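You operate a simulated robot arm through the tools that you are given. There is no shell and no other tool. Be economical: measure what you need, move in short steps, check, and stop when the job is done.

You run a simulated robot arm. Do the job below in one go: nothing can be reset, and whatever is moved stays where it is left.

JOB
Tip custard into the catch pan up to the 2 L line.
Fine: from the cooker bowl; free the tilt lock first; crank home and lock again.

Only the result counts: the job must be done as asked and must still hold three seconds after the hand-in. Knocking over, shifting, dropping, spilling or breaking anything else fails it.

ROBOT AND FRAMES
A 6-joint arm with a two-finger parallel gripper, fixed in place. Base frame: the origin is at the foot of the arm, x ahead of it, y to its left, z up. Lengths are in m, angles in rad, forces in N, time in s.
With the tool pointing down near the work surface it reaches from about 0.1 to 0.62 m from the base axis. Its first joint turns from -1.152 to 1.152 rad. Payload 2.9 kg.
Tool frame: the origin (TCP) lies between the finger pads and is the grasp point; the fingertips stand 0.03 m ahead of it; z points along the fingers, y is the line along which they close. Largest opening 0.11 m; finger width 0.02, thickness 0.01; the body of the gripper, 0.048 by 0.112 m, starts 0.055 m behind the TCP.
Orientation is told as [roll, pitch, yaw] about the base's x, y, z axes, in that order, counted from this pose: with the fingers straight down and closing along the base's y, the tool's x points along the base's -x, its y along +y and its z along -z.

CONTROLS
- The arm moves only by the tool move_arm. Its argument "commands" is a list of rows, each a list of 6 numbers: the shift along the base's x, y, z in m, then the turn, a rotation vector about the base's x, y, z in rad. In form: [[dx, dy, dz, ax, ay, az], ...]. A call has 1 to 20 rows; each row shifts and turns the commanded pose from where the row before left it. "grip" is the finger opening in m, from 0 to 0.11, set as the call begins (left out, the last holds). Rows are played at 5 a second. More than 0.05 m and 0.15 rad between two rows, or a gripper value outside its range, and nothing of the call is played. Where a pose cannot be reached the arm comes as near as it can. A force on the tool above 90 N (or 10 N above the force at the start of the call, whichever is more), or a blocked arm, ends the call early, and 0.2 s more pass. The fingers move at their own pace (about 0.108 m/s each) and stop on an object; they squeeze with about 34 N. The grip force told is the motor's: it shows also when the fingers shut on nothing. Time passes only in rows, and 0.2 s behind the last, so rows that do not move let the fingers close. It gives the time, the measured TCP pose, the force on the tool (base axes), the opening and the grip force at its end, in the units of the frame above (readings bear some noise), with the torque about the TCP (base axes, N m) and any sound that the robot's microphone picked up.
- Cameras (640 x 400 px; columns grow to the right, rows downward): "scene" is fixed at [0.0825, 0.4534, 1.3822]; the picture's right is [-0.66, -0.75, 0.00], its down [-0.50, 0.43, -0.75] and it looks along [0.57, -0.49, -0.66] (base axes); focal length 315 px, centre (320, 200). "wrist" rides on the gripper at [0.072, 0.017, -0.103] in the tool frame; the picture's right is [-0.23, 0.97, 0.00], its down [-0.76, -0.18, -0.62] and it looks along [-0.61, -0.14, 0.78] (tool axes); focal length 222 px, centre (320, 200). There is no depth. A picture from a camera that has moved, and an enlarged one, comes with that camera's place and axes in the base frame and with its lens. The place of the scene camera against the robot may be out by one fixed shift of up to 0.018 m in any direction.
- camera(camera): a new picture of that camera. It takes no simulated time.
- zoom(camera, box): a new picture of the part [left, top, right, bottom] of that camera's present view, enlarged. It takes no simulated time.
- job_done(): hands the job in; it is judged then, once.

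Go step by step. Nothing tells you positions but the pictures and the camera data: compare them with the known pose of the tool, close in by small moves and look again before you grip or let go. The budget is 120 turns and 84 pictures, counting those below and the enlarged ones. Unless the task says otherwise, let go and move clear before handing in, and close with one line.

The tools are called after "Request:" as a command line: name --pt "numbers of a row" for each row, then --argument value for the rest, lists and objects as JSON in quotes. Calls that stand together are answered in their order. move_arm: Moves the arm, as the interface text tells. Its arguments: {"type":"object","properties":{"commands":{"type":"array","items":{"type":"array","items":{"type":"number"}}},"grip":{"type":"number"}},"required":["commands"]} The other tools are called the same way: camera (camera) takes a picture; zoom (camera, box) takes an enlarged picture of a part of a camera's view; job_done () hands the job in.

At the start:

```text
time: 0.0
tcp_pos: [0.4144, 0.1349, 1.0638]
orientation: [-0.001, -0.002, 0.0]
force: [0.5, 0.2, 0.8]
torque: [0.0, -0.01, -0.01]
opening: 0.11
grip_force: 0.1
```

scene: 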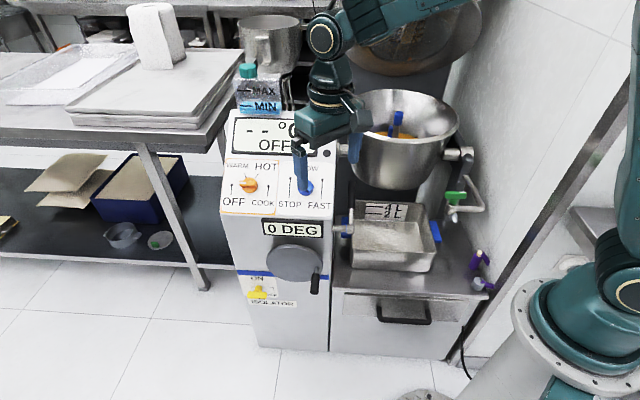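
wrist: 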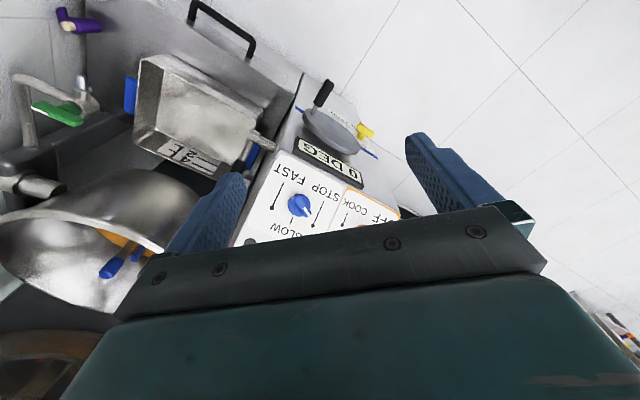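

I see a tilting cooker with a control cabinet (crank wheel, "0 DEG" display, knobs, isolator), a bowl with custard and a catch pan with level lines below it. I'll enlarge the key parts to find the tilt lock.

Request:
zoom --camera "scene" --box '[220, 200, 340, 310]'

Request:
zoom --camera "scene" --box '[330, 80, 500, 200]'

Request:
zoom --camera "scene" --box '[330, 180, 500, 300]'

Request:
zoom --camera "wrist" --box '[0, 0, 400, 250]'

Request:
zoom --camera "scene" --box '[215, 60, 345, 220]'

```text
3.64 times, centred on (280, 255) of scene
camera zoom: at [0.0825, 0.4534, 1.3822], right [-0.66, -0.75, 0.0], down [-0.5, 0.43, -0.75], along [0.57, -0.49, -0.66], focal length 1146 px, centre (466, 0)
```

zoom: 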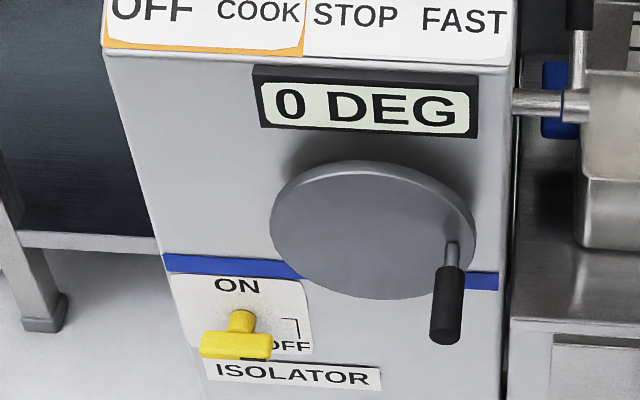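

```text
3.33 times, centred on (415, 140) of scene
camera zoom: at [0.0825, 0.4534, 1.3822], right [-0.66, -0.75, 0.0], down [-0.5, 0.43, -0.75], along [0.57, -0.49, -0.66], focal length 1051 px, centre (3, 400)
```

zoom: 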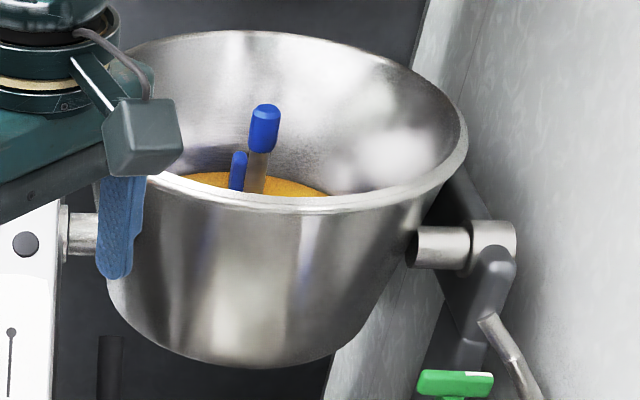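

```text
3.33 times, centred on (415, 240) of scene
camera zoom: at [0.0825, 0.4534, 1.3822], right [-0.66, -0.75, 0.0], down [-0.5, 0.43, -0.75], along [0.57, -0.49, -0.66], focal length 1051 px, centre (3, 67)
```

zoom: 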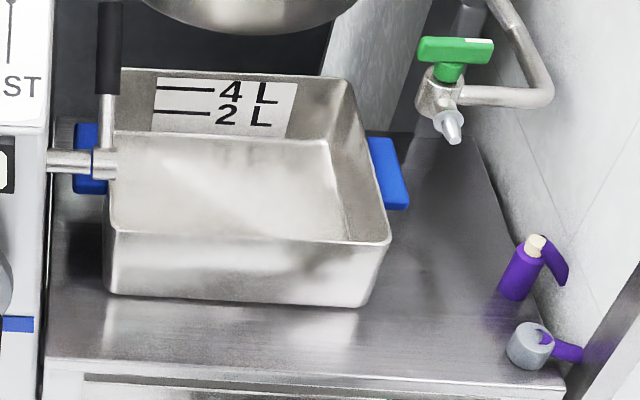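

```text
1.60 times, centred on (200, 125) of wrist
camera zoom: at [0.3417, 0.1518, 1.1649], right [0.23, 0.97, 0.0], down [0.76, -0.18, 0.62], along [0.61, -0.14, -0.78], focal length 355 px, centre (512, 320)
```

zoom: 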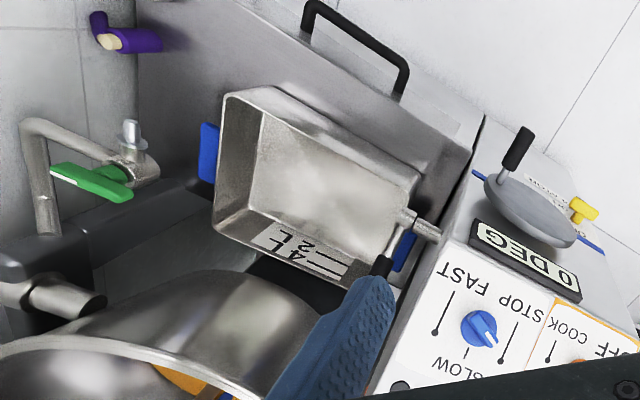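

```text
2.50 times, centred on (280, 140) of scene
camera zoom: at [0.0825, 0.4534, 1.3822], right [-0.66, -0.75, 0.0], down [-0.5, 0.43, -0.75], along [0.57, -0.49, -0.66], focal length 788 px, centre (420, 350)
```

zoom: 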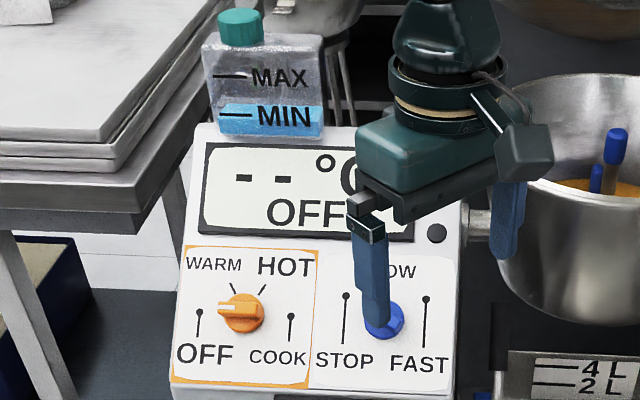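

The lever rising beside the pan from the cabinet's side is my candidate for the tilt lock, while the front disc is the crank. I'll back the hand off and look from the front.

Request:
move_arm --pt "-0.05 0 0 0 0 0" --pt "-0.05 0 0 0 0 0" --pt "-0.04 -0.03 0 0 0 0" --pt "0 -0.05 0 0 0 0"

Request:
camera --camera "wrist"

Request:
camera --camera "scene"

```text
time: 1.0
tcp_pos: [0.2735, 0.0553, 1.0619]
orientation: [0.001, 0.0, -0.001]
force: [0.1, 0.0, 0.4]
torque: [0.02, 0.01, -0.02]
opening: 0.1099
grip_force: 0.0
```

```text
76 pictures are left
camera wrist: at [0.2003, 0.0722, 1.1647], right [0.23, 0.97, 0.0], down [0.76, -0.18, 0.62], along [0.61, -0.14, -0.78], focal length 222 px, centre (320, 200)
```

wrist: 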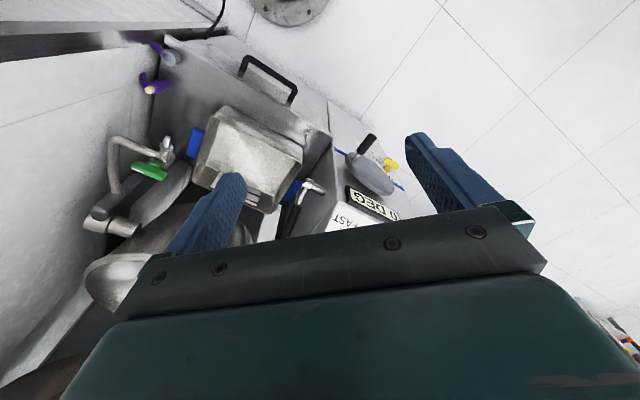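

```text
75 pictures are left
```

scene: 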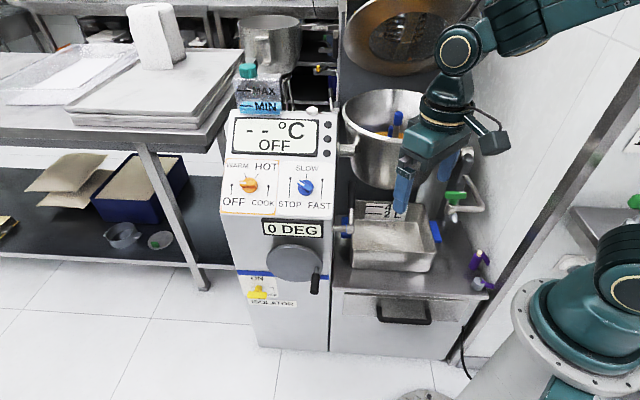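

I'll tilt the hand forward to bring the lever and crank into a flatter view.

Request:
move_arm --pt "-0.02 0.02 -0.04 0 -0.14 0" --pt "-0.02 0.02 -0.04 0 -0.14 0" --pt "0 0.02 -0.04 0 -0.14 0" --pt "0 0 -0.04 0 -0.14 0" --pt "0 0 0 0 -0.14 0"

Request:
camera --camera "wrist"

```text
time: 2.2
tcp_pos: [0.3157, 0.1767, 0.9333]
orientation: [0.0, -0.701, 0.0]
force: [0.6, 0.4, -0.7]
torque: [-0.03, 0.0, 0.02]
opening: 0.1101
grip_force: 0.1
out of reach, approached as far as the arm can: row 2, 3, 4, 5
```

```text
74 pictures are left
camera wrist: at [0.1924, 0.1932, 0.9639], right [0.17, 0.97, 0.15], down [0.18, -0.18, 0.97], along [0.97, -0.14, -0.21], focal length 222 px, centre (320, 200)
```

wrist: 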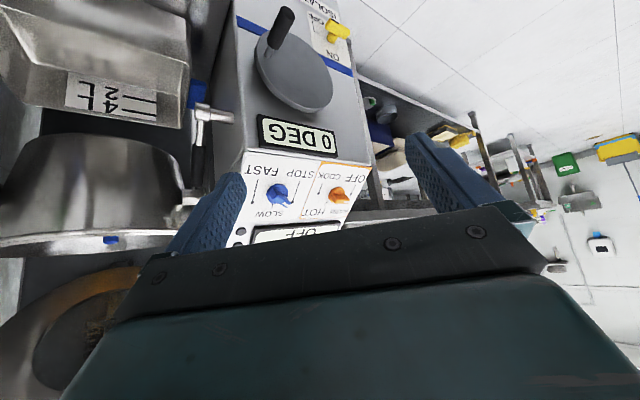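

Now the cabinet front, crank and lever are seen from ahead (upside down). I'll enlarge these.

Request:
zoom --camera "wrist" --box '[150, 60, 260, 220]'

Request:
zoom --camera "wrist" --box '[200, 0, 360, 110]'

Request:
zoom --camera "scene" --box '[320, 180, 400, 260]'

```text
2.50 times, centred on (205, 140) of wrist
camera zoom: at [0.1924, 0.1932, 0.9639], right [0.17, 0.97, 0.15], down [0.18, -0.18, 0.97], along [0.97, -0.14, -0.21], focal length 555 px, centre (608, 350)
```

zoom: 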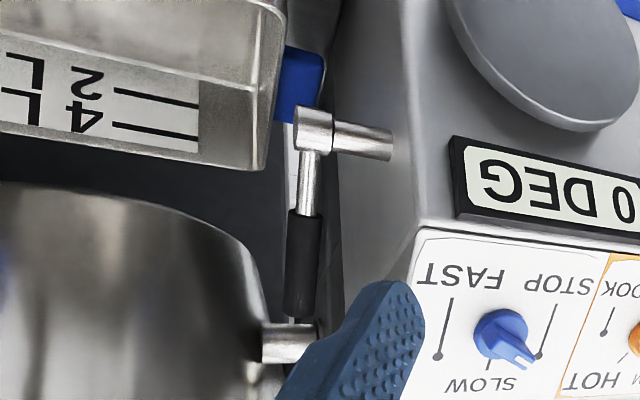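

```text
3.64 times, centred on (280, 55) of wrist
camera zoom: at [0.1924, 0.1932, 0.9639], right [0.17, 0.97, 0.15], down [0.18, -0.18, 0.97], along [0.97, -0.14, -0.21], focal length 808 px, centre (466, 727)
```

zoom: 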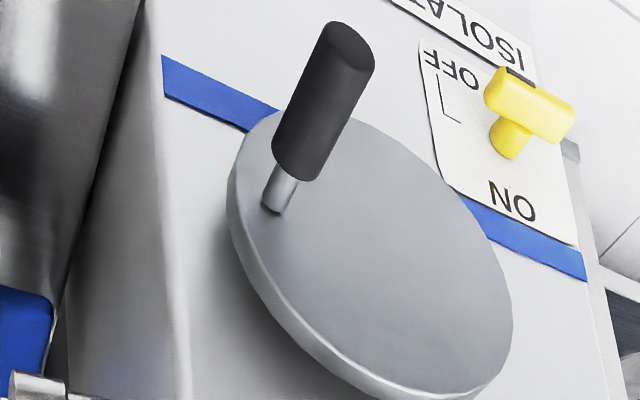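

```text
5.00 times, centred on (360, 220) of scene
camera zoom: at [0.0825, 0.4534, 1.3822], right [-0.66, -0.75, 0.0], down [-0.5, 0.43, -0.75], along [0.57, -0.49, -0.66], focal length 1576 px, centre (120, 100)
```

zoom: 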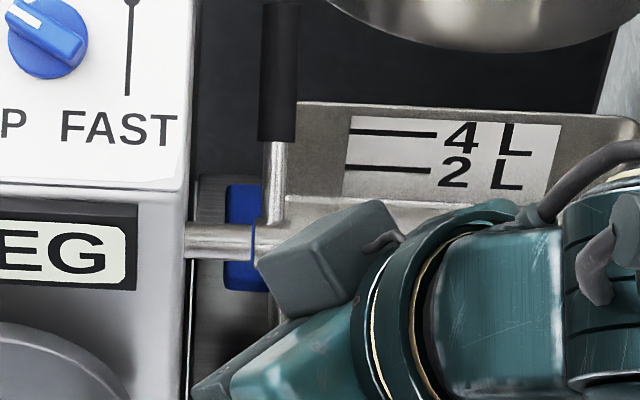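

The machine is turned about 41° relative to the base: its front normal is about (-0.75, 0.66), the lock lever hub is near (0.487, -0.02, 0.72), and the crank grip runs from (0.505, 0.10, 0.625) to (0.451, 0.149, 0.625). I'll yaw the hand to face the machine.

Request:
move_arm --pt "0.04 0 0 0 0 -0.12" --pt "0.04 0 0 0 0 -0.12" --pt "0.04 0 -0.02 0 0 -0.12" --pt "0.01 0 -0.02 0 0 -0.12" --pt "0 0 -0.01 0 0 -0.12" --pt "0 0 0 0 0 -0.12"

Request:
camera --camera "wrist"

Request:
camera --camera "scene"

```text
time: 3.6
tcp_pos: [0.4447, 0.1756, 0.882]
orientation: [0.0, -0.7, -0.723]
force: [-0.4, 0.0, -0.1]
torque: [-0.03, 0.03, -0.03]
opening: 0.1101
grip_force: 0.0
```

```text
70 pictures are left
camera wrist: at [0.3643, 0.269, 0.9143], right [0.77, 0.62, 0.15], down [0.02, -0.25, 0.97], along [0.63, -0.75, -0.21], focal length 222 px, centre (320, 200)
```

wrist: 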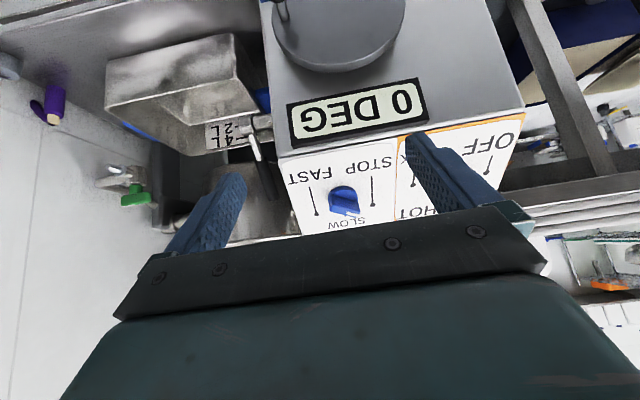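

```text
69 pictures are left
```

scene: 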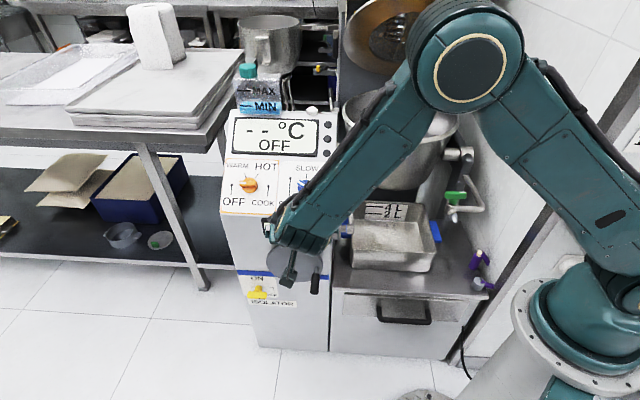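

Facing the machine now. I'll slide sideways to sit in front of the lever and look again.

Request:
move_arm --pt "-0.03 -0.034 0 0 0 0" --pt "-0.03 -0.034 0 0 0 0" --pt "-0.023 -0.026 0 0 0 0"

Request:
camera --camera "wrist"

```text
time: 4.4
tcp_pos: [0.3622, 0.0797, 0.8824]
orientation: [0.0, -0.7, -0.722]
force: [0.9, -0.5, 0.5]
torque: [-0.02, 0.0, 0.01]
opening: 0.1099
grip_force: 0.0
```

```text
68 pictures are left
camera wrist: at [0.2806, 0.1745, 0.9135], right [0.77, 0.62, 0.15], down [0.02, -0.25, 0.97], along [0.63, -0.75, -0.21], focal length 222 px, centre (320, 200)
```

wrist: 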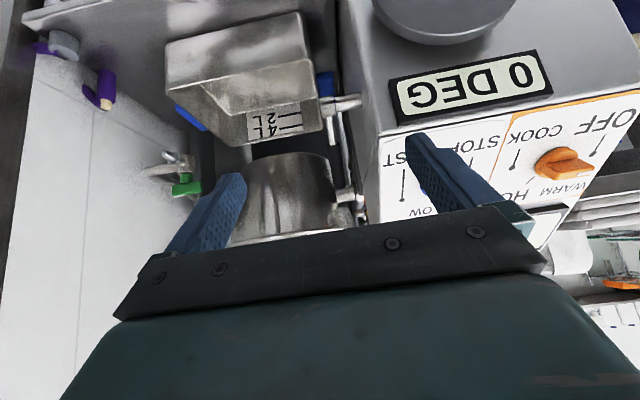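

Request:
zoom --camera "wrist" --box '[260, 60, 420, 220]'

Request:
zoom --camera "scene" --box '[320, 140, 400, 260]'

```text
2.50 times, centred on (340, 140) of wrist
camera zoom: at [0.2806, 0.1745, 0.9135], right [0.77, 0.62, 0.15], down [0.02, -0.25, 0.97], along [0.63, -0.75, -0.21], focal length 555 px, centre (270, 350)
```

zoom: 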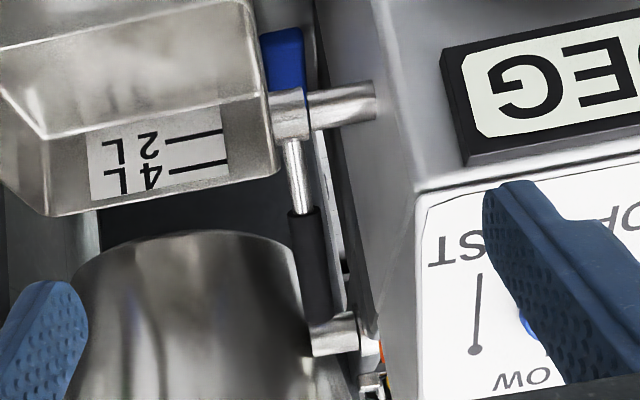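

```text
3.33 times, centred on (360, 200) of scene
camera zoom: at [0.0825, 0.4534, 1.3822], right [-0.66, -0.75, 0.0], down [-0.5, 0.43, -0.75], along [0.57, -0.49, -0.66], focal length 1051 px, centre (187, 200)
```

zoom: 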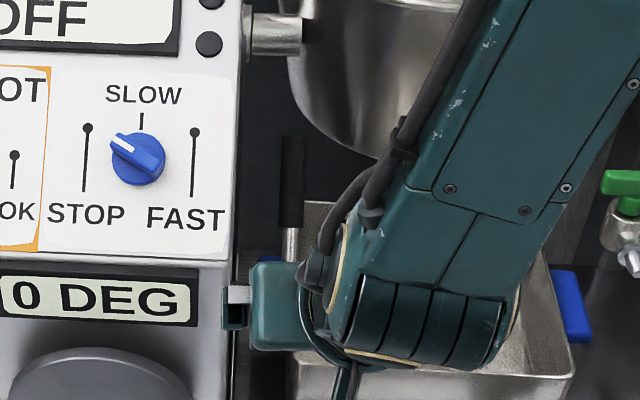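

The lever may be leaning back rather than standing upright, and that is hard to judge from the front. I'll raise the hand and look at it from the side.

Request:
move_arm --pt "-0.02 0 0.04 0.0923 0.1053 0" --pt "-0.02 -0.02 0.04 0.0923 0.1053 0" --pt "0 -0.02 0.04 0.0923 0.1053 0" --pt "0 -0.02 0.02 0.0923 0.1053 0" --pt "0 -0.02 0 0.0923 0.1053 0" --pt "0 -0.02 0 0 0 0.1427" --pt "0 -0.02 0 0 0 0.1427" --pt "0 -0.02 0 0 0 0.1427" --pt "0.01 0 0 0 0 0.1427" --pt "0.01 0 0 0 0 0.1427" --pt "0.01 0 0 0 0 0.1427" --pt "0 0 0 0 0 0.1427" --pt "0 0 0 0 0 0.1427" --pt "0 0 0 0 0 0.1427" --pt "0 0 0 0 0 0.1427" --pt "0 0 0 0 0 0.1427"

Request:
camera --camera "wrist"

Request:
camera --camera "scene"

```text
time: 7.8
tcp_pos: [0.3528, -0.0583, 1.0227]
orientation: [-0.001, -0.001, 0.855]
force: [-0.3, -0.2, 0.3]
torque: [0.02, 0.03, 0.03]
opening: 0.1098
grip_force: 0.0
```

```text
65 pictures are left
camera wrist: at [0.2915, -0.1019, 1.125], right [-0.58, 0.81, 0.0], down [0.63, 0.46, 0.62], along [0.51, 0.36, -0.78], focal length 222 px, centre (320, 200)
```

wrist: 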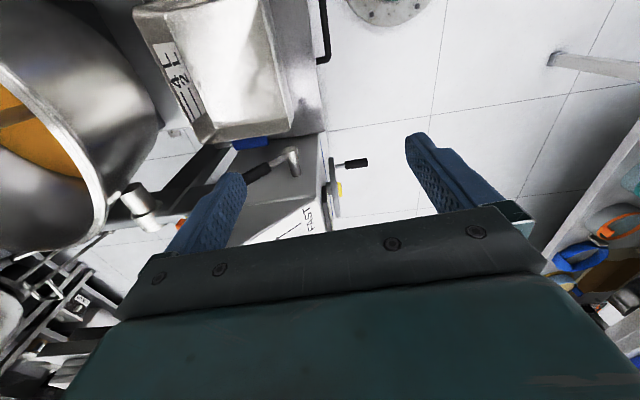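

```text
64 pictures are left
```

scene: 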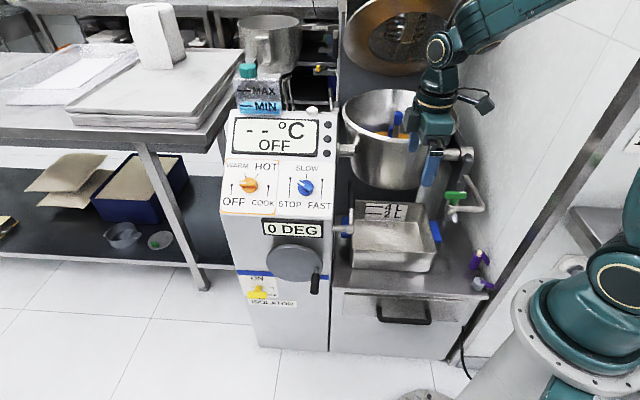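

Request:
zoom --camera "wrist" --box '[120, 60, 400, 240]'

```text
2.22 times, centred on (260, 150) of wrist
camera zoom: at [0.2915, -0.1019, 1.125], right [-0.58, 0.81, 0.0], down [0.63, 0.46, 0.62], along [0.51, 0.36, -0.78], focal length 494 px, centre (453, 311)
```

zoom: 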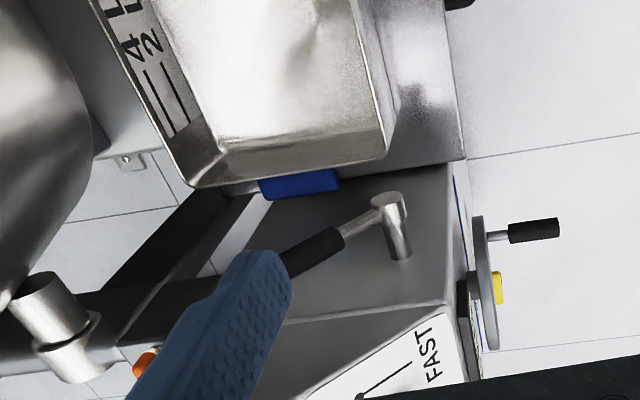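

From the side the lever leans back about 45°, its hub is near (0.492, -0.029, 0.713), and its grip is centred near (0.545, -0.078, 0.78). The present yaw keeps the thin side of the hand toward the cabinet, so I'll straddle the lever front and back with open fingers. First I'll move above it.

Request:
move_arm --pt "0.048 -0.006 0 0 0 0" --pt "0.048 -0.006 0 0 0 0" --pt "0.048 -0.005 0 0 0 0" --pt "0.049 -0.005 0 0 0 0" --pt "0 0 -0.05 0 0 0" --pt "0 0 -0.05 0 0 0" --grip 0.11

Request:
camera --camera "wrist"

Request:
camera --camera "scene"

```text
time: 9.2
tcp_pos: [0.5468, -0.0803, 0.9214]
orientation: [-0.002, 0.0, 0.851]
force: [-0.8, -0.2, -0.4]
torque: [-0.05, -0.01, 0.0]
opening: 0.11
grip_force: 0.1
```

```text
62 pictures are left
camera wrist: at [0.4852, -0.1239, 1.0238], right [-0.58, 0.81, 0.0], down [0.64, 0.46, 0.62], along [0.51, 0.36, -0.78], focal length 222 px, centre (320, 200)
```

wrist: 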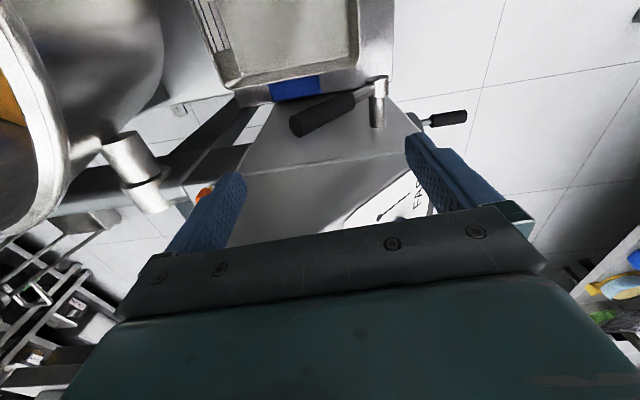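

```text
61 pictures are left
```

scene: 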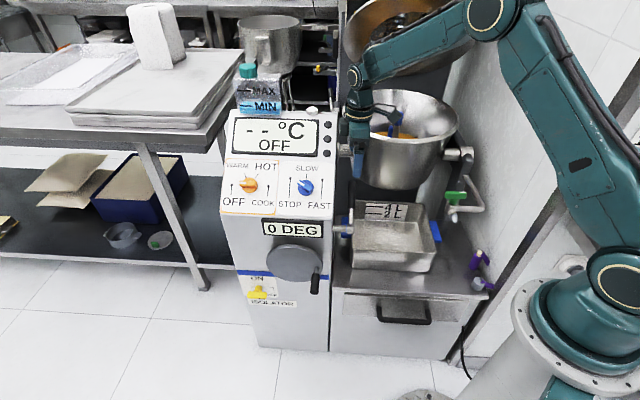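

The lever end is near (0.567, -0.097, 0.786) and the hub near (0.493, -0.031, 0.716), between the fingers as intended. I'll descend around it.

Request:
move_arm --pt "0 0 -0.04 0 0 0" --pt "0 0 -0.04 0 0 0" --pt "0 0 -0.02 0 0 0" --pt "0 0 -0.02 0 0 0"

Request:
camera --camera "wrist"

Request:
zoom --camera "scene" --box '[300, 80, 420, 240]'

```text
time: 10.2
tcp_pos: [0.5466, -0.0802, 0.8025]
orientation: [0.0, 0.001, 0.85]
force: [0.1, 0.3, 0.0]
torque: [0.02, 0.0, 0.02]
opening: 0.1098
grip_force: 0.1
```

```text
60 pictures are left
camera wrist: at [0.4846, -0.124, 0.9041], right [-0.58, 0.81, 0.0], down [0.64, 0.46, 0.62], along [0.51, 0.36, -0.78], focal length 222 px, centre (320, 200)
```

wrist: 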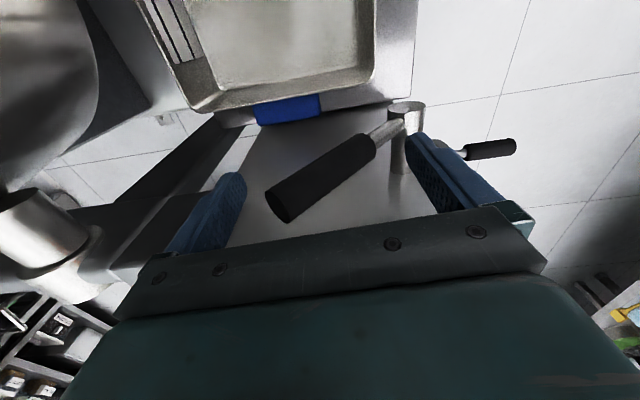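

```text
2.50 times, centred on (360, 160) of scene
camera zoom: at [0.0825, 0.4534, 1.3822], right [-0.66, -0.75, 0.0], down [-0.5, 0.43, -0.75], along [0.57, -0.49, -0.66], focal length 788 px, centre (220, 300)
```

zoom: 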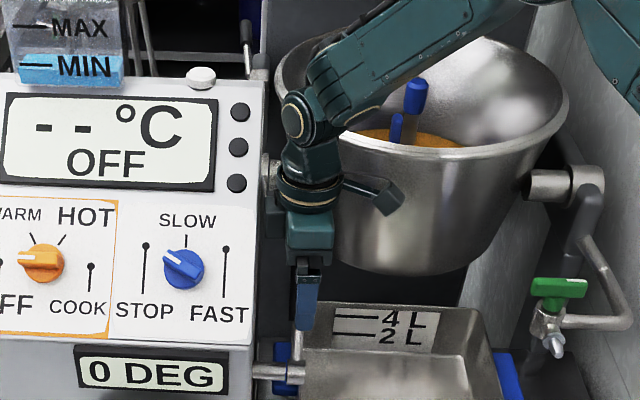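

The lever lies between the fingers with room on both sides. I'll pull toward the machine's front in small steps.

Request:
move_arm --pt "-0.0113 0.0099 0 0 0 0" --pt "-0.0113 0.0099 0.003 0 0 0" --pt "-0.0113 0.0099 0.005 0 0 0" --pt "-0.0113 0.0099 0.003 0 0 0"

Request:
camera --camera "wrist"

```text
time: 11.2
tcp_pos: [0.4995, -0.0409, 0.8119]
orientation: [0.003, 0.002, 0.852]
force: [0.7, -0.4, -0.9]
torque: [-0.01, 0.03, 0.03]
opening: 0.1098
grip_force: 0.1
```

```text
58 pictures are left
camera wrist: at [0.4385, -0.0838, 0.915], right [-0.58, 0.81, 0.0], down [0.64, 0.46, 0.62], along [0.5, 0.36, -0.78], focal length 222 px, centre (320, 200)
```

wrist: 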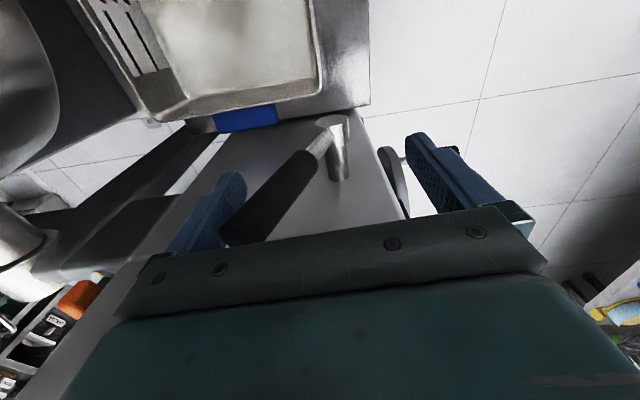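

Lever is swinging with little force. Continuing forward.

Request:
move_arm --pt "-0.0113 0.0099 0.002 0 0 0" --pt "-0.0113 0.0099 0.002 0 0 0" --pt "-0.0113 0.0099 0 0 0 0" --pt "-0.0113 0.0099 0 0 0 0" --pt "-0.0113 0.0099 0 0 0 0"

Request:
camera --camera "wrist"

```text
time: 12.4
tcp_pos: [0.448, 0.0043, 0.8189]
orientation: [-0.012, -0.004, 0.843]
force: [21.1, -18.2, -2.8]
torque: [-0.42, -0.39, -0.15]
opening: 0.1102
grip_force: 0.0
```

```text
57 pictures are left
camera wrist: at [0.3853, -0.0367, 0.9207], right [-0.58, 0.82, -0.01], down [0.63, 0.45, 0.63], along [0.52, 0.35, -0.78], focal length 222 px, centre (320, 200)
```

wrist: 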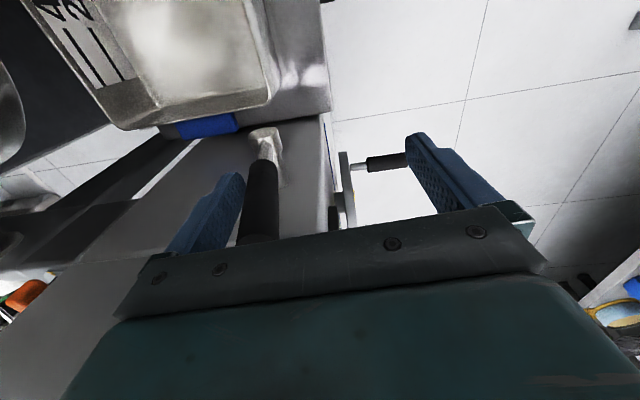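

Resistance rose to 28 N with the lever near upright, which may be its end stop. I'll back off slightly and see whether it stays.

Request:
move_arm --pt "0.0113 -0.0099 0 0 0 0" --pt "0.0113 -0.0099 0 0 0 0"

Request:
zoom --camera "wrist" --box '[120, 60, 400, 260]'

Request:
zoom --camera "scene" --box '[220, 140, 400, 310]'

```text
time: 13.0
tcp_pos: [0.4655, -0.0108, 0.8182]
orientation: [0.003, 0.002, 0.853]
force: [1.0, 0.2, -0.6]
torque: [0.03, 0.01, 0.0]
opening: 0.1098
grip_force: 0.0
```

```text
2.00 times, centred on (260, 160) of wrist
camera zoom: at [0.405, -0.0538, 0.9202], right [-0.58, 0.81, 0.0], down [0.64, 0.46, 0.62], along [0.5, 0.36, -0.78], focal length 444 px, centre (440, 280)
```

zoom: 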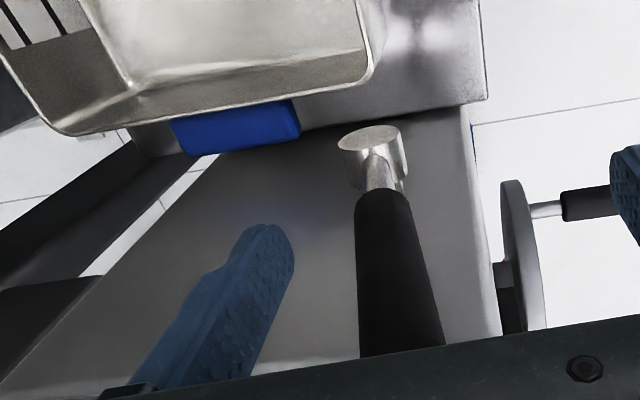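

```text
2.35 times, centred on (310, 225) of scene
camera zoom: at [0.0824, 0.4534, 1.3822], right [-0.66, -0.75, 0.0], down [-0.5, 0.43, -0.75], along [0.57, -0.49, -0.66], focal length 742 px, centre (344, 141)
```

zoom: 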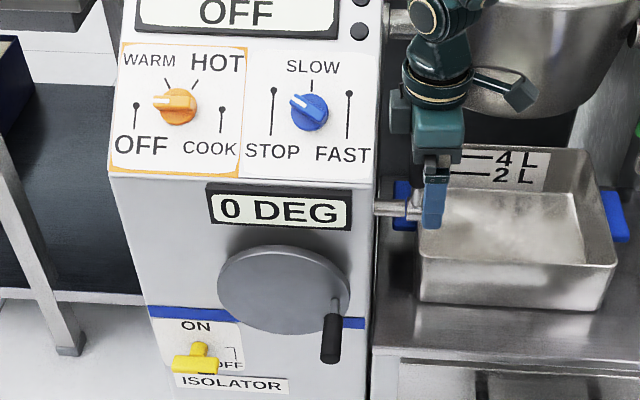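

The lever stays upright-forward (about 60° from where it was), so I take it as freed; the crank will tell. I'll lift clear, turn back to face the front and move toward the crank.

Request:
move_arm --pt "0 0 0.05 0 0 0" --pt "0 0 0.05 0 0 0" --pt "0 0 0.05 0 0 0" --pt "-0.02 0.02 0.03 0 0 0" --pt "-0.03 0.03 0 0 0 -0.1427" --pt "-0.02 0.04 0 0 0 -0.1427" --pt "0 0.04 0 0 0 -0.1427" --pt "0 0.04 0 0 0 -0.1427" --pt "0 0.02 0 0 0 -0.1427" --pt "0 0 0 0 0 -0.1427" --pt "0 0 0 0 0 -0.1427" --pt "0 0 0 0 0 -0.1427" --pt "0 0 0 0 0 -0.1427" --pt "0 0 0 0 0 -0.1427" --pt "0 0 0 0 0 -0.1427"

Request:
camera --camera "scene"

```text
time: 16.2
tcp_pos: [0.3958, 0.1784, 0.998]
orientation: [0.001, 0.0, -0.722]
force: [-0.3, -0.9, -0.2]
torque: [-0.01, 0.0, -0.03]
opening: 0.11
grip_force: 0.1
```

```text
54 pictures are left
```

scene: 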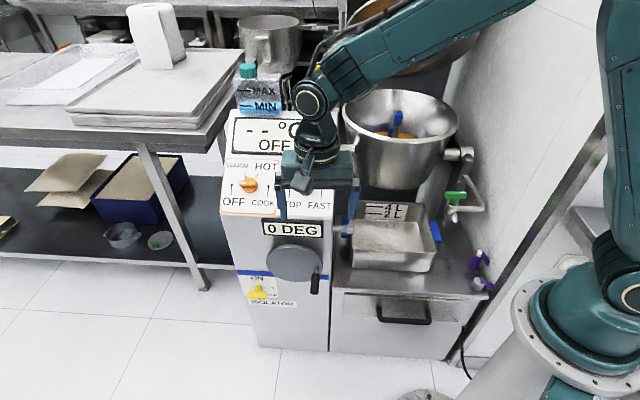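

Now I'll tilt the hand toward the front and come down in front of the crank handle.

Request:
move_arm --pt "0 0 -0.04 -0.0906 -0.1034 0" --pt "0 0 -0.04 -0.0906 -0.1034 0" --pt "0 0 -0.04 -0.0906 -0.1034 0" --pt "0 0.005 -0.04 -0.0906 -0.1034 0" --pt "0 0.005 -0.04 -0.0906 -0.1034 0" --pt "0 0.002 -0.04 -0.0906 -0.1034 0" --pt "0 0 -0.04 -0.0906 -0.1034 0" --pt "0 0 -0.04 -0.0906 -0.1034 0"

Request:
camera --camera "scene"

Request:
camera --camera "wrist"

```text
time: 18.0
tcp_pos: [0.3969, 0.191, 0.677]
orientation: [0.005, -1.102, -0.724]
force: [0.3, 0.7, -0.2]
torque: [0.01, 0.0, 0.01]
opening: 0.1104
grip_force: 0.0
```

```text
53 pictures are left
```

scene: 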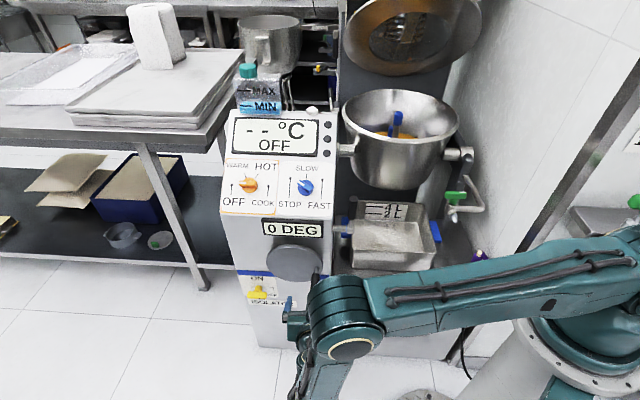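

```text
52 pictures are left
camera wrist: at [0.3134, 0.2862, 0.6583], right [0.72, 0.66, 0.2], down [-0.28, 0.0, 0.96], along [0.64, -0.75, 0.19], focal length 222 px, centre (320, 200)
```

wrist: 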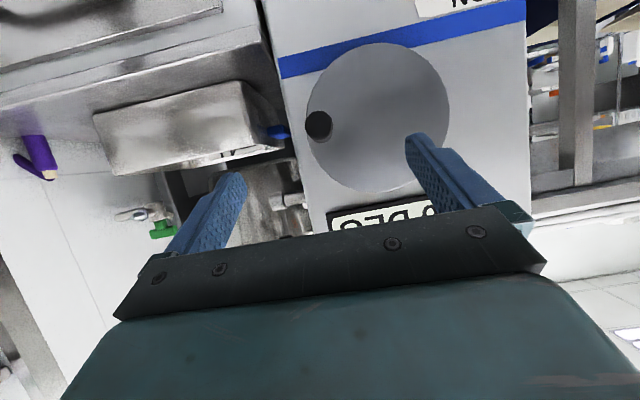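

This pose is ideal: scene camera still sees display, bowl and pan, and the wrist sees the crank square on. I'll enlarge to locate the crank's centre and handle.

Request:
zoom --camera "wrist" --box '[260, 20, 480, 220]'

Request:
zoom --camera "scene" --box '[330, 80, 470, 270]'

```text
2.00 times, centred on (370, 120) of wrist
camera zoom: at [0.3134, 0.2862, 0.6583], right [0.72, 0.66, 0.2], down [-0.28, 0.0, 0.96], along [0.64, -0.75, 0.19], focal length 444 px, centre (220, 360)
```

zoom: 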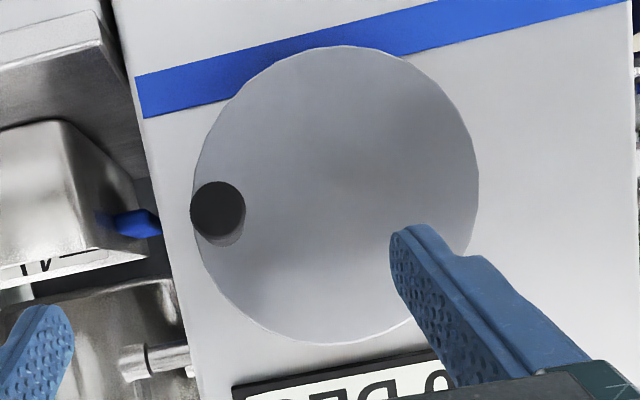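

```text
2.11 times, centred on (400, 175) of scene
camera zoom: at [0.0825, 0.4534, 1.3822], right [-0.66, -0.75, 0.0], down [-0.5, 0.43, -0.75], along [0.57, -0.49, -0.66], focal length 664 px, centre (152, 253)
```

zoom: 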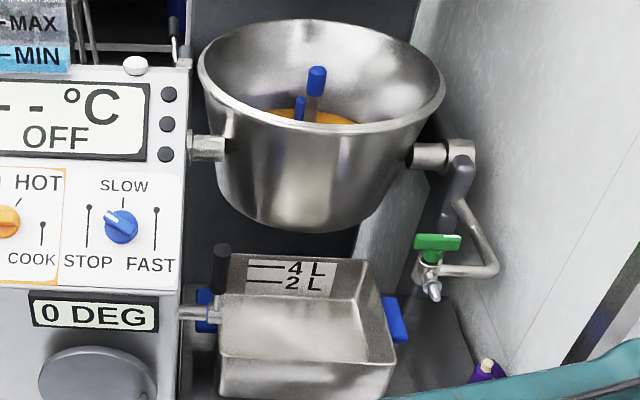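

Handle axis is near u-right of the centre by about 0.061 m at the same height, z≈0.631. I'll advance along the tool axis to straddle the handle with fingers part-closed.

Request:
move_arm --pt "0.0168 -0.015 -0.0115 0 0 0" --pt "0.0168 -0.015 -0.0115 0 0 0" --pt "0.0168 -0.015 -0.0115 0 0 0" --pt "0.0168 -0.015 -0.0115 0 0 0" --grip 0.07

Request:
camera --camera "wrist"

Request:
zoom --camera "scene" --box '[220, 200, 380, 340]'

```text
time: 19.0
tcp_pos: [0.4627, 0.1306, 0.6314]
orientation: [0.002, -1.1, -0.721]
force: [0.0, -0.4, 0.4]
torque: [-0.01, -0.01, 0.03]
opening: 0.0701
grip_force: 0.0
```

```text
49 pictures are left
camera wrist: at [0.3797, 0.226, 0.6122], right [0.72, 0.66, 0.2], down [-0.27, 0.0, 0.96], along [0.64, -0.75, 0.19], focal length 222 px, centre (320, 200)
```

wrist: 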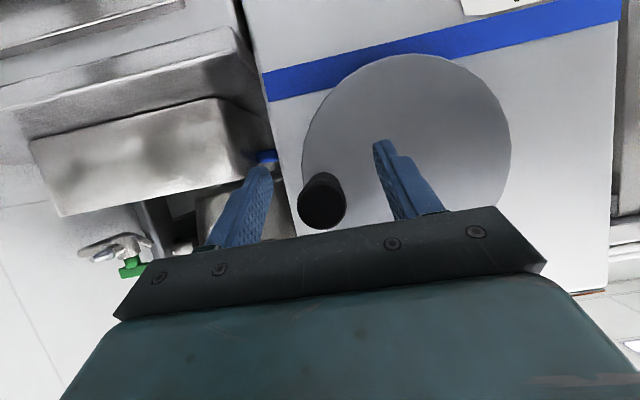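

```text
2.86 times, centred on (300, 270) of scene
camera zoom: at [0.0824, 0.4534, 1.3822], right [-0.66, -0.75, 0.0], down [-0.5, 0.43, -0.75], along [0.57, -0.49, -0.66], focal length 901 px, centre (377, 0)
```

zoom: 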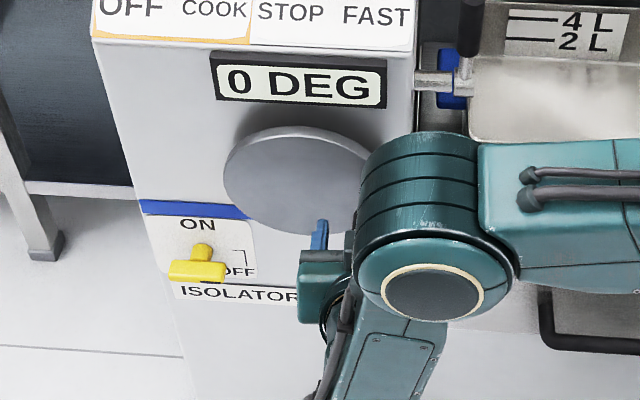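

The handle sits between the fingers, so I'll close on it.

Request:
move_arm --pt "0 0 0.002 0 0 0" --pt "0 0 0 0 0 0" --pt "0 0 0 0 0 0" --pt "0 0 0 0 0 0" --grip 0.0

Request:
camera --camera "wrist"

```text
time: 20.0
tcp_pos: [0.4643, 0.1321, 0.633]
orientation: [0.008, -1.099, -0.726]
force: [17.5, 7.4, -9.0]
torque: [0.23, 0.28, -2.25]
opening: 0.0252
grip_force: 45.0
```

```text
47 pictures are left
camera wrist: at [0.3806, 0.2269, 0.6147], right [0.72, 0.66, 0.21], down [-0.28, 0.0, 0.96], along [0.64, -0.75, 0.18], focal length 222 px, centre (320, 200)
```

wrist: 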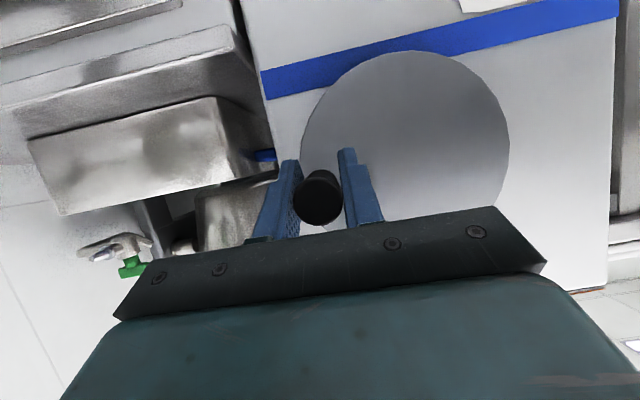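

Gripped at opening 0.025. I'll try a small turn clockwise (handle down) to see whether it turns and which way the reading goes.

Request:
move_arm --pt "0.0004 0.0004 -0.0107 0 0 0" --pt "0.0016 0.0018 -0.0104 0 0 0" --pt "0.0028 0.0031 -0.0099 0 0 0" --pt "0 0 0 0 0 0"

Request:
zoom --camera "scene" --box '[220, 80, 460, 280]'

Request:
camera --camera "wrist"

```text
time: 21.0
tcp_pos: [0.4688, 0.1371, 0.6036]
orientation: [0.005, -1.1, -0.726]
force: [14.9, 6.9, 10.1]
torque: [-0.26, -0.21, -2.29]
opening: 0.0253
grip_force: 44.5
```

```text
2.00 times, centred on (340, 180) of scene
camera zoom: at [0.0825, 0.4534, 1.3822], right [-0.66, -0.75, 0.0], down [-0.5, 0.43, -0.75], along [0.57, -0.49, -0.66], focal length 630 px, centre (280, 240)
```

zoom: 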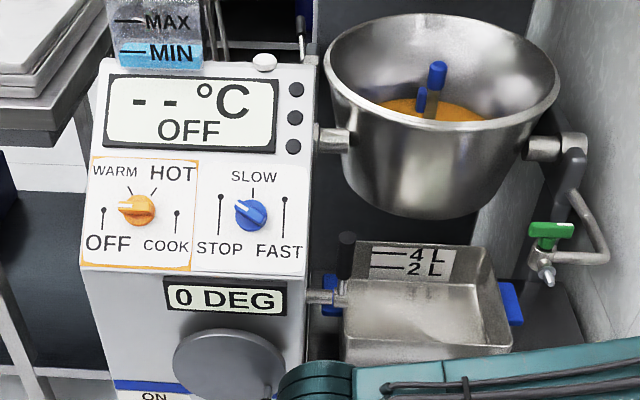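

```text
45 pictures are left
camera wrist: at [0.3858, 0.232, 0.5845], right [0.72, 0.66, 0.21], down [-0.28, 0.0, 0.96], along [0.64, -0.75, 0.19], focal length 222 px, centre (320, 200)
```

wrist: 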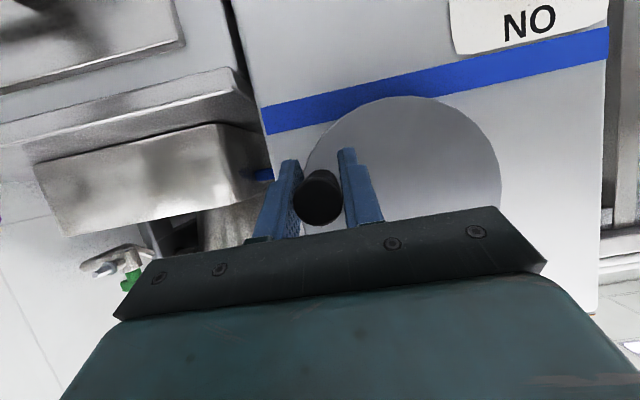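

The crank turned 30° freely with about 10 N drag, though the reading is still 0, so it is likely a high gear ratio. I'll continue clockwise half a turn, with a tiny yaw trim to relieve the grip torque.

Request:
move_arm --pt "0.0061 0.007 -0.0131 0 0 -0.01" --pt "0.0082 0.0093 -0.0102 0 0 0" --pt "0.0096 0.011 -0.0067 0 0 0" --pt "0.0104 0.0119 -0.0027 0 0 0" --pt "0.0106 0.012 0.0015 0 0 0" --pt "0.0099 0.0113 0.0056 0 0 0" --pt "0.0086 0.0098 0.0093 0 0 0" --pt "0.0067 0.0077 0.0124 0 0 0" --pt "0.0044 0.005 0.0146 0 0 0" --pt "0.0018 0.002 0.0158 0 0 0"

Request:
zoom --camera "scene" --box '[220, 80, 460, 280]'

```text
time: 23.2
tcp_pos: [0.5479, 0.2269, 0.6336]
orientation: [0.027, -1.099, -0.747]
force: [39.7, 16.2, -2.6]
torque: [0.66, 0.52, -1.92]
opening: 0.0245
grip_force: 44.9
```

```text
2.00 times, centred on (340, 180) of scene
camera zoom: at [0.0831, 0.4536, 1.3821], right [-0.66, -0.75, 0.0], down [-0.5, 0.43, -0.75], along [0.56, -0.49, -0.66], focal length 630 px, centre (280, 240)
```

zoom: 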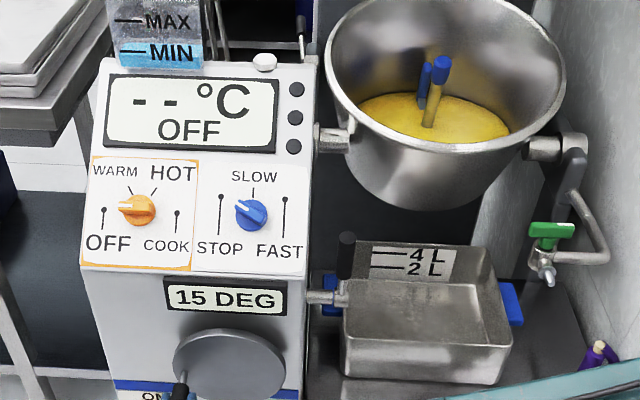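

Reading is 15° after half a turn (about 30° per turn), so the lock is free and clockwise tips forward. The side force suggests the machine's yaw is nearer -0.74; I'll trim that and see how the command baseline behaves.

Request:
move_arm --pt "0 0 0 0 0 0"

```text
time: 23.6
tcp_pos: [0.5472, 0.2273, 0.6319]
orientation: [0.025, -1.101, -0.746]
force: [39.6, 21.9, -2.2]
torque: [0.14, 0.01, -2.09]
opening: 0.0244
grip_force: 45.3
```

Commands continue from the last commanded pose, so I'll add the measured offset as a correction. Then I'll carry on over the top to 3 o'clock (about 30°).

Request:
move_arm --pt "0.0034 0.0044 0.002 0 0 -0.012" --pt "-0.00145 -0.00159 0.01636 0 0 0" --pt "-0.00426 -0.00466 0.01524 0 0 0" --pt "-0.00678 -0.00741 0.01309 0 0 0" --pt "-0.00884 -0.00966 0.01004 0 0 0" --pt "-0.01029 -0.01125 0.00631 0 0 0" --pt "-0.01104 -0.01207 0.00215 0 0 0" --pt "-0.01104 -0.01207 -0.00215 0 0 0" --pt "-0.01029 -0.01125 -0.00631 0 0 0" --pt "-0.00884 -0.00966 -0.01004 0 0 0" --pt "-0.00678 -0.00741 -0.01309 0 0 0" --pt "-0.00426 -0.00466 -0.01524 0 0 0" --pt "-0.00145 -0.00159 -0.01636 0 0 0"

Request:
zoom --camera "scene" --box '[220, 80, 460, 280]'

```text
time: 26.4
tcp_pos: [0.462, 0.1339, 0.6306]
orientation: [0.0, -1.095, -0.741]
force: [-23.8, 17.1, 0.7]
torque: [0.2, 0.16, -1.9]
opening: 0.0234
grip_force: 44.9
```

```text
2.00 times, centred on (340, 180) of scene
camera zoom: at [0.082, 0.4536, 1.3822], right [-0.66, -0.75, 0.0], down [-0.5, 0.43, -0.75], along [0.57, -0.49, -0.66], focal length 630 px, centre (280, 240)
```

zoom: 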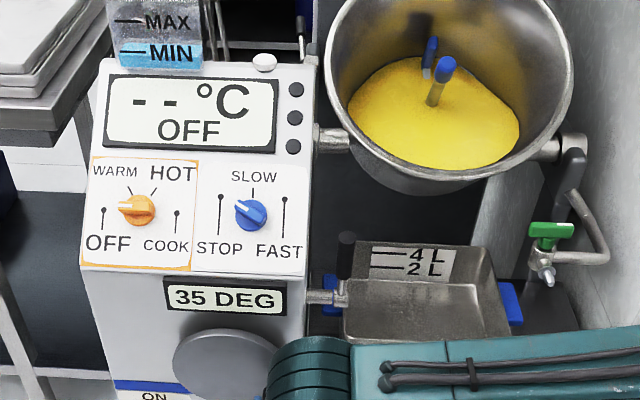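

Reading 35° and the custard is close to the lip. I'll advance the crank a little at a time now and watch the lip.

Request:
move_arm --pt "0.00144 0.0016 -0.01636 0 0 0" --pt "0.00422 0.00469 -0.01524 0 0 0"

Request:
zoom --camera "scene" --box '[220, 80, 460, 280]'

```text
time: 27.0
tcp_pos: [0.4675, 0.1402, 0.599]
orientation: [-0.003, -1.097, -0.74]
force: [-21.8, 10.4, -2.4]
torque: [0.24, 0.15, -1.89]
opening: 0.0233
grip_force: 44.8
```

```text
2.00 times, centred on (340, 180) of scene
camera zoom: at [0.0822, 0.4535, 1.3822], right [-0.66, -0.75, 0.0], down [-0.5, 0.43, -0.75], along [0.57, -0.49, -0.66], focal length 630 px, centre (280, 240)
```

zoom: 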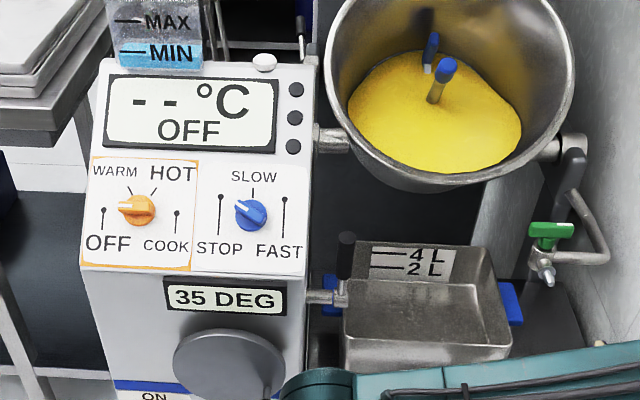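

The reading goes in 5° steps. Another 45° of crank.

Request:
move_arm --pt "0.00671 0.00747 -0.01309 0 0 0" --pt "0.00874 0.00974 -0.01004 0 0 0" --pt "0.01018 0.01134 -0.00631 0 0 0"

Request:
zoom --camera "scene" --box '[220, 80, 460, 280]'

```text
time: 27.8
tcp_pos: [0.4927, 0.1661, 0.5694]
orientation: [-0.008, -1.098, -0.737]
force: [3.5, -14.3, -19.5]
torque: [0.42, 0.35, -1.73]
opening: 0.023
grip_force: 44.5
```

```text
2.00 times, centred on (340, 180) of scene
camera zoom: at [0.0829, 0.4532, 1.3822], right [-0.66, -0.75, 0.0], down [-0.5, 0.43, -0.75], along [0.56, -0.49, -0.66], focal length 630 px, centre (280, 240)
```

zoom: 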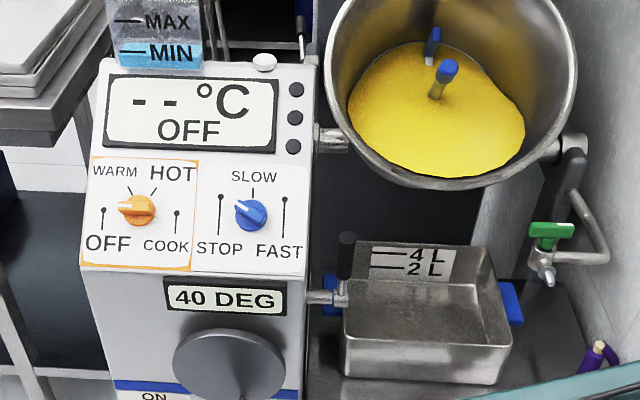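

40°, nothing over the lip yet. Another 45° of crank.

Request:
move_arm --pt "0.01093 0.01217 -0.00315 0 0 0" --pt "0.01093 0.01217 0.00215 0 0 0" --pt "0.01018 0.01134 0.00631 0 0 0"

Request:
zoom --camera "scene" --box '[220, 80, 460, 280]'

```text
time: 28.6
tcp_pos: [0.5273, 0.2041, 0.5769]
orientation: [0.007, -1.1, -0.75]
force: [24.1, -13.4, -12.9]
torque: [-0.08, -0.08, -2.04]
opening: 0.0236
grip_force: 44.7
```

```text
2.00 times, centred on (340, 180) of scene
camera zoom: at [0.083, 0.4533, 1.3822], right [-0.66, -0.75, 0.0], down [-0.5, 0.43, -0.75], along [0.56, -0.49, -0.66], focal length 630 px, centre (280, 240)
```

zoom: 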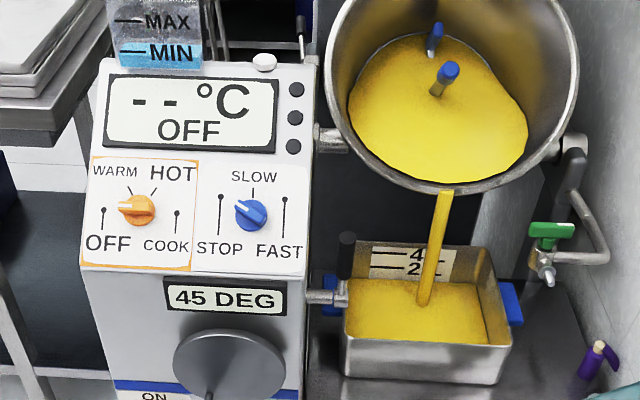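

It's pouring into the pan at 45°. I'll look at the pan level before letting any more time pass.

Request:
zoom --camera "scene" --box '[340, 190, 450, 275]'

```text
4.71 times, centred on (395, 232) of scene
camera zoom: at [0.083, 0.4533, 1.3822], right [-0.66, -0.75, 0.0], down [-0.5, 0.43, -0.75], along [0.56, -0.49, -0.66], focal length 1484 px, centre (-33, 47)
```

zoom: 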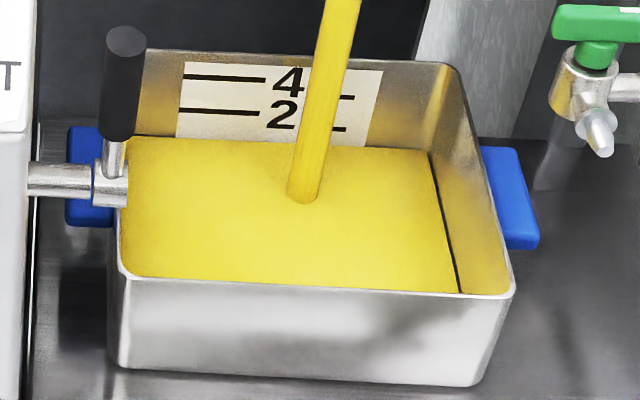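

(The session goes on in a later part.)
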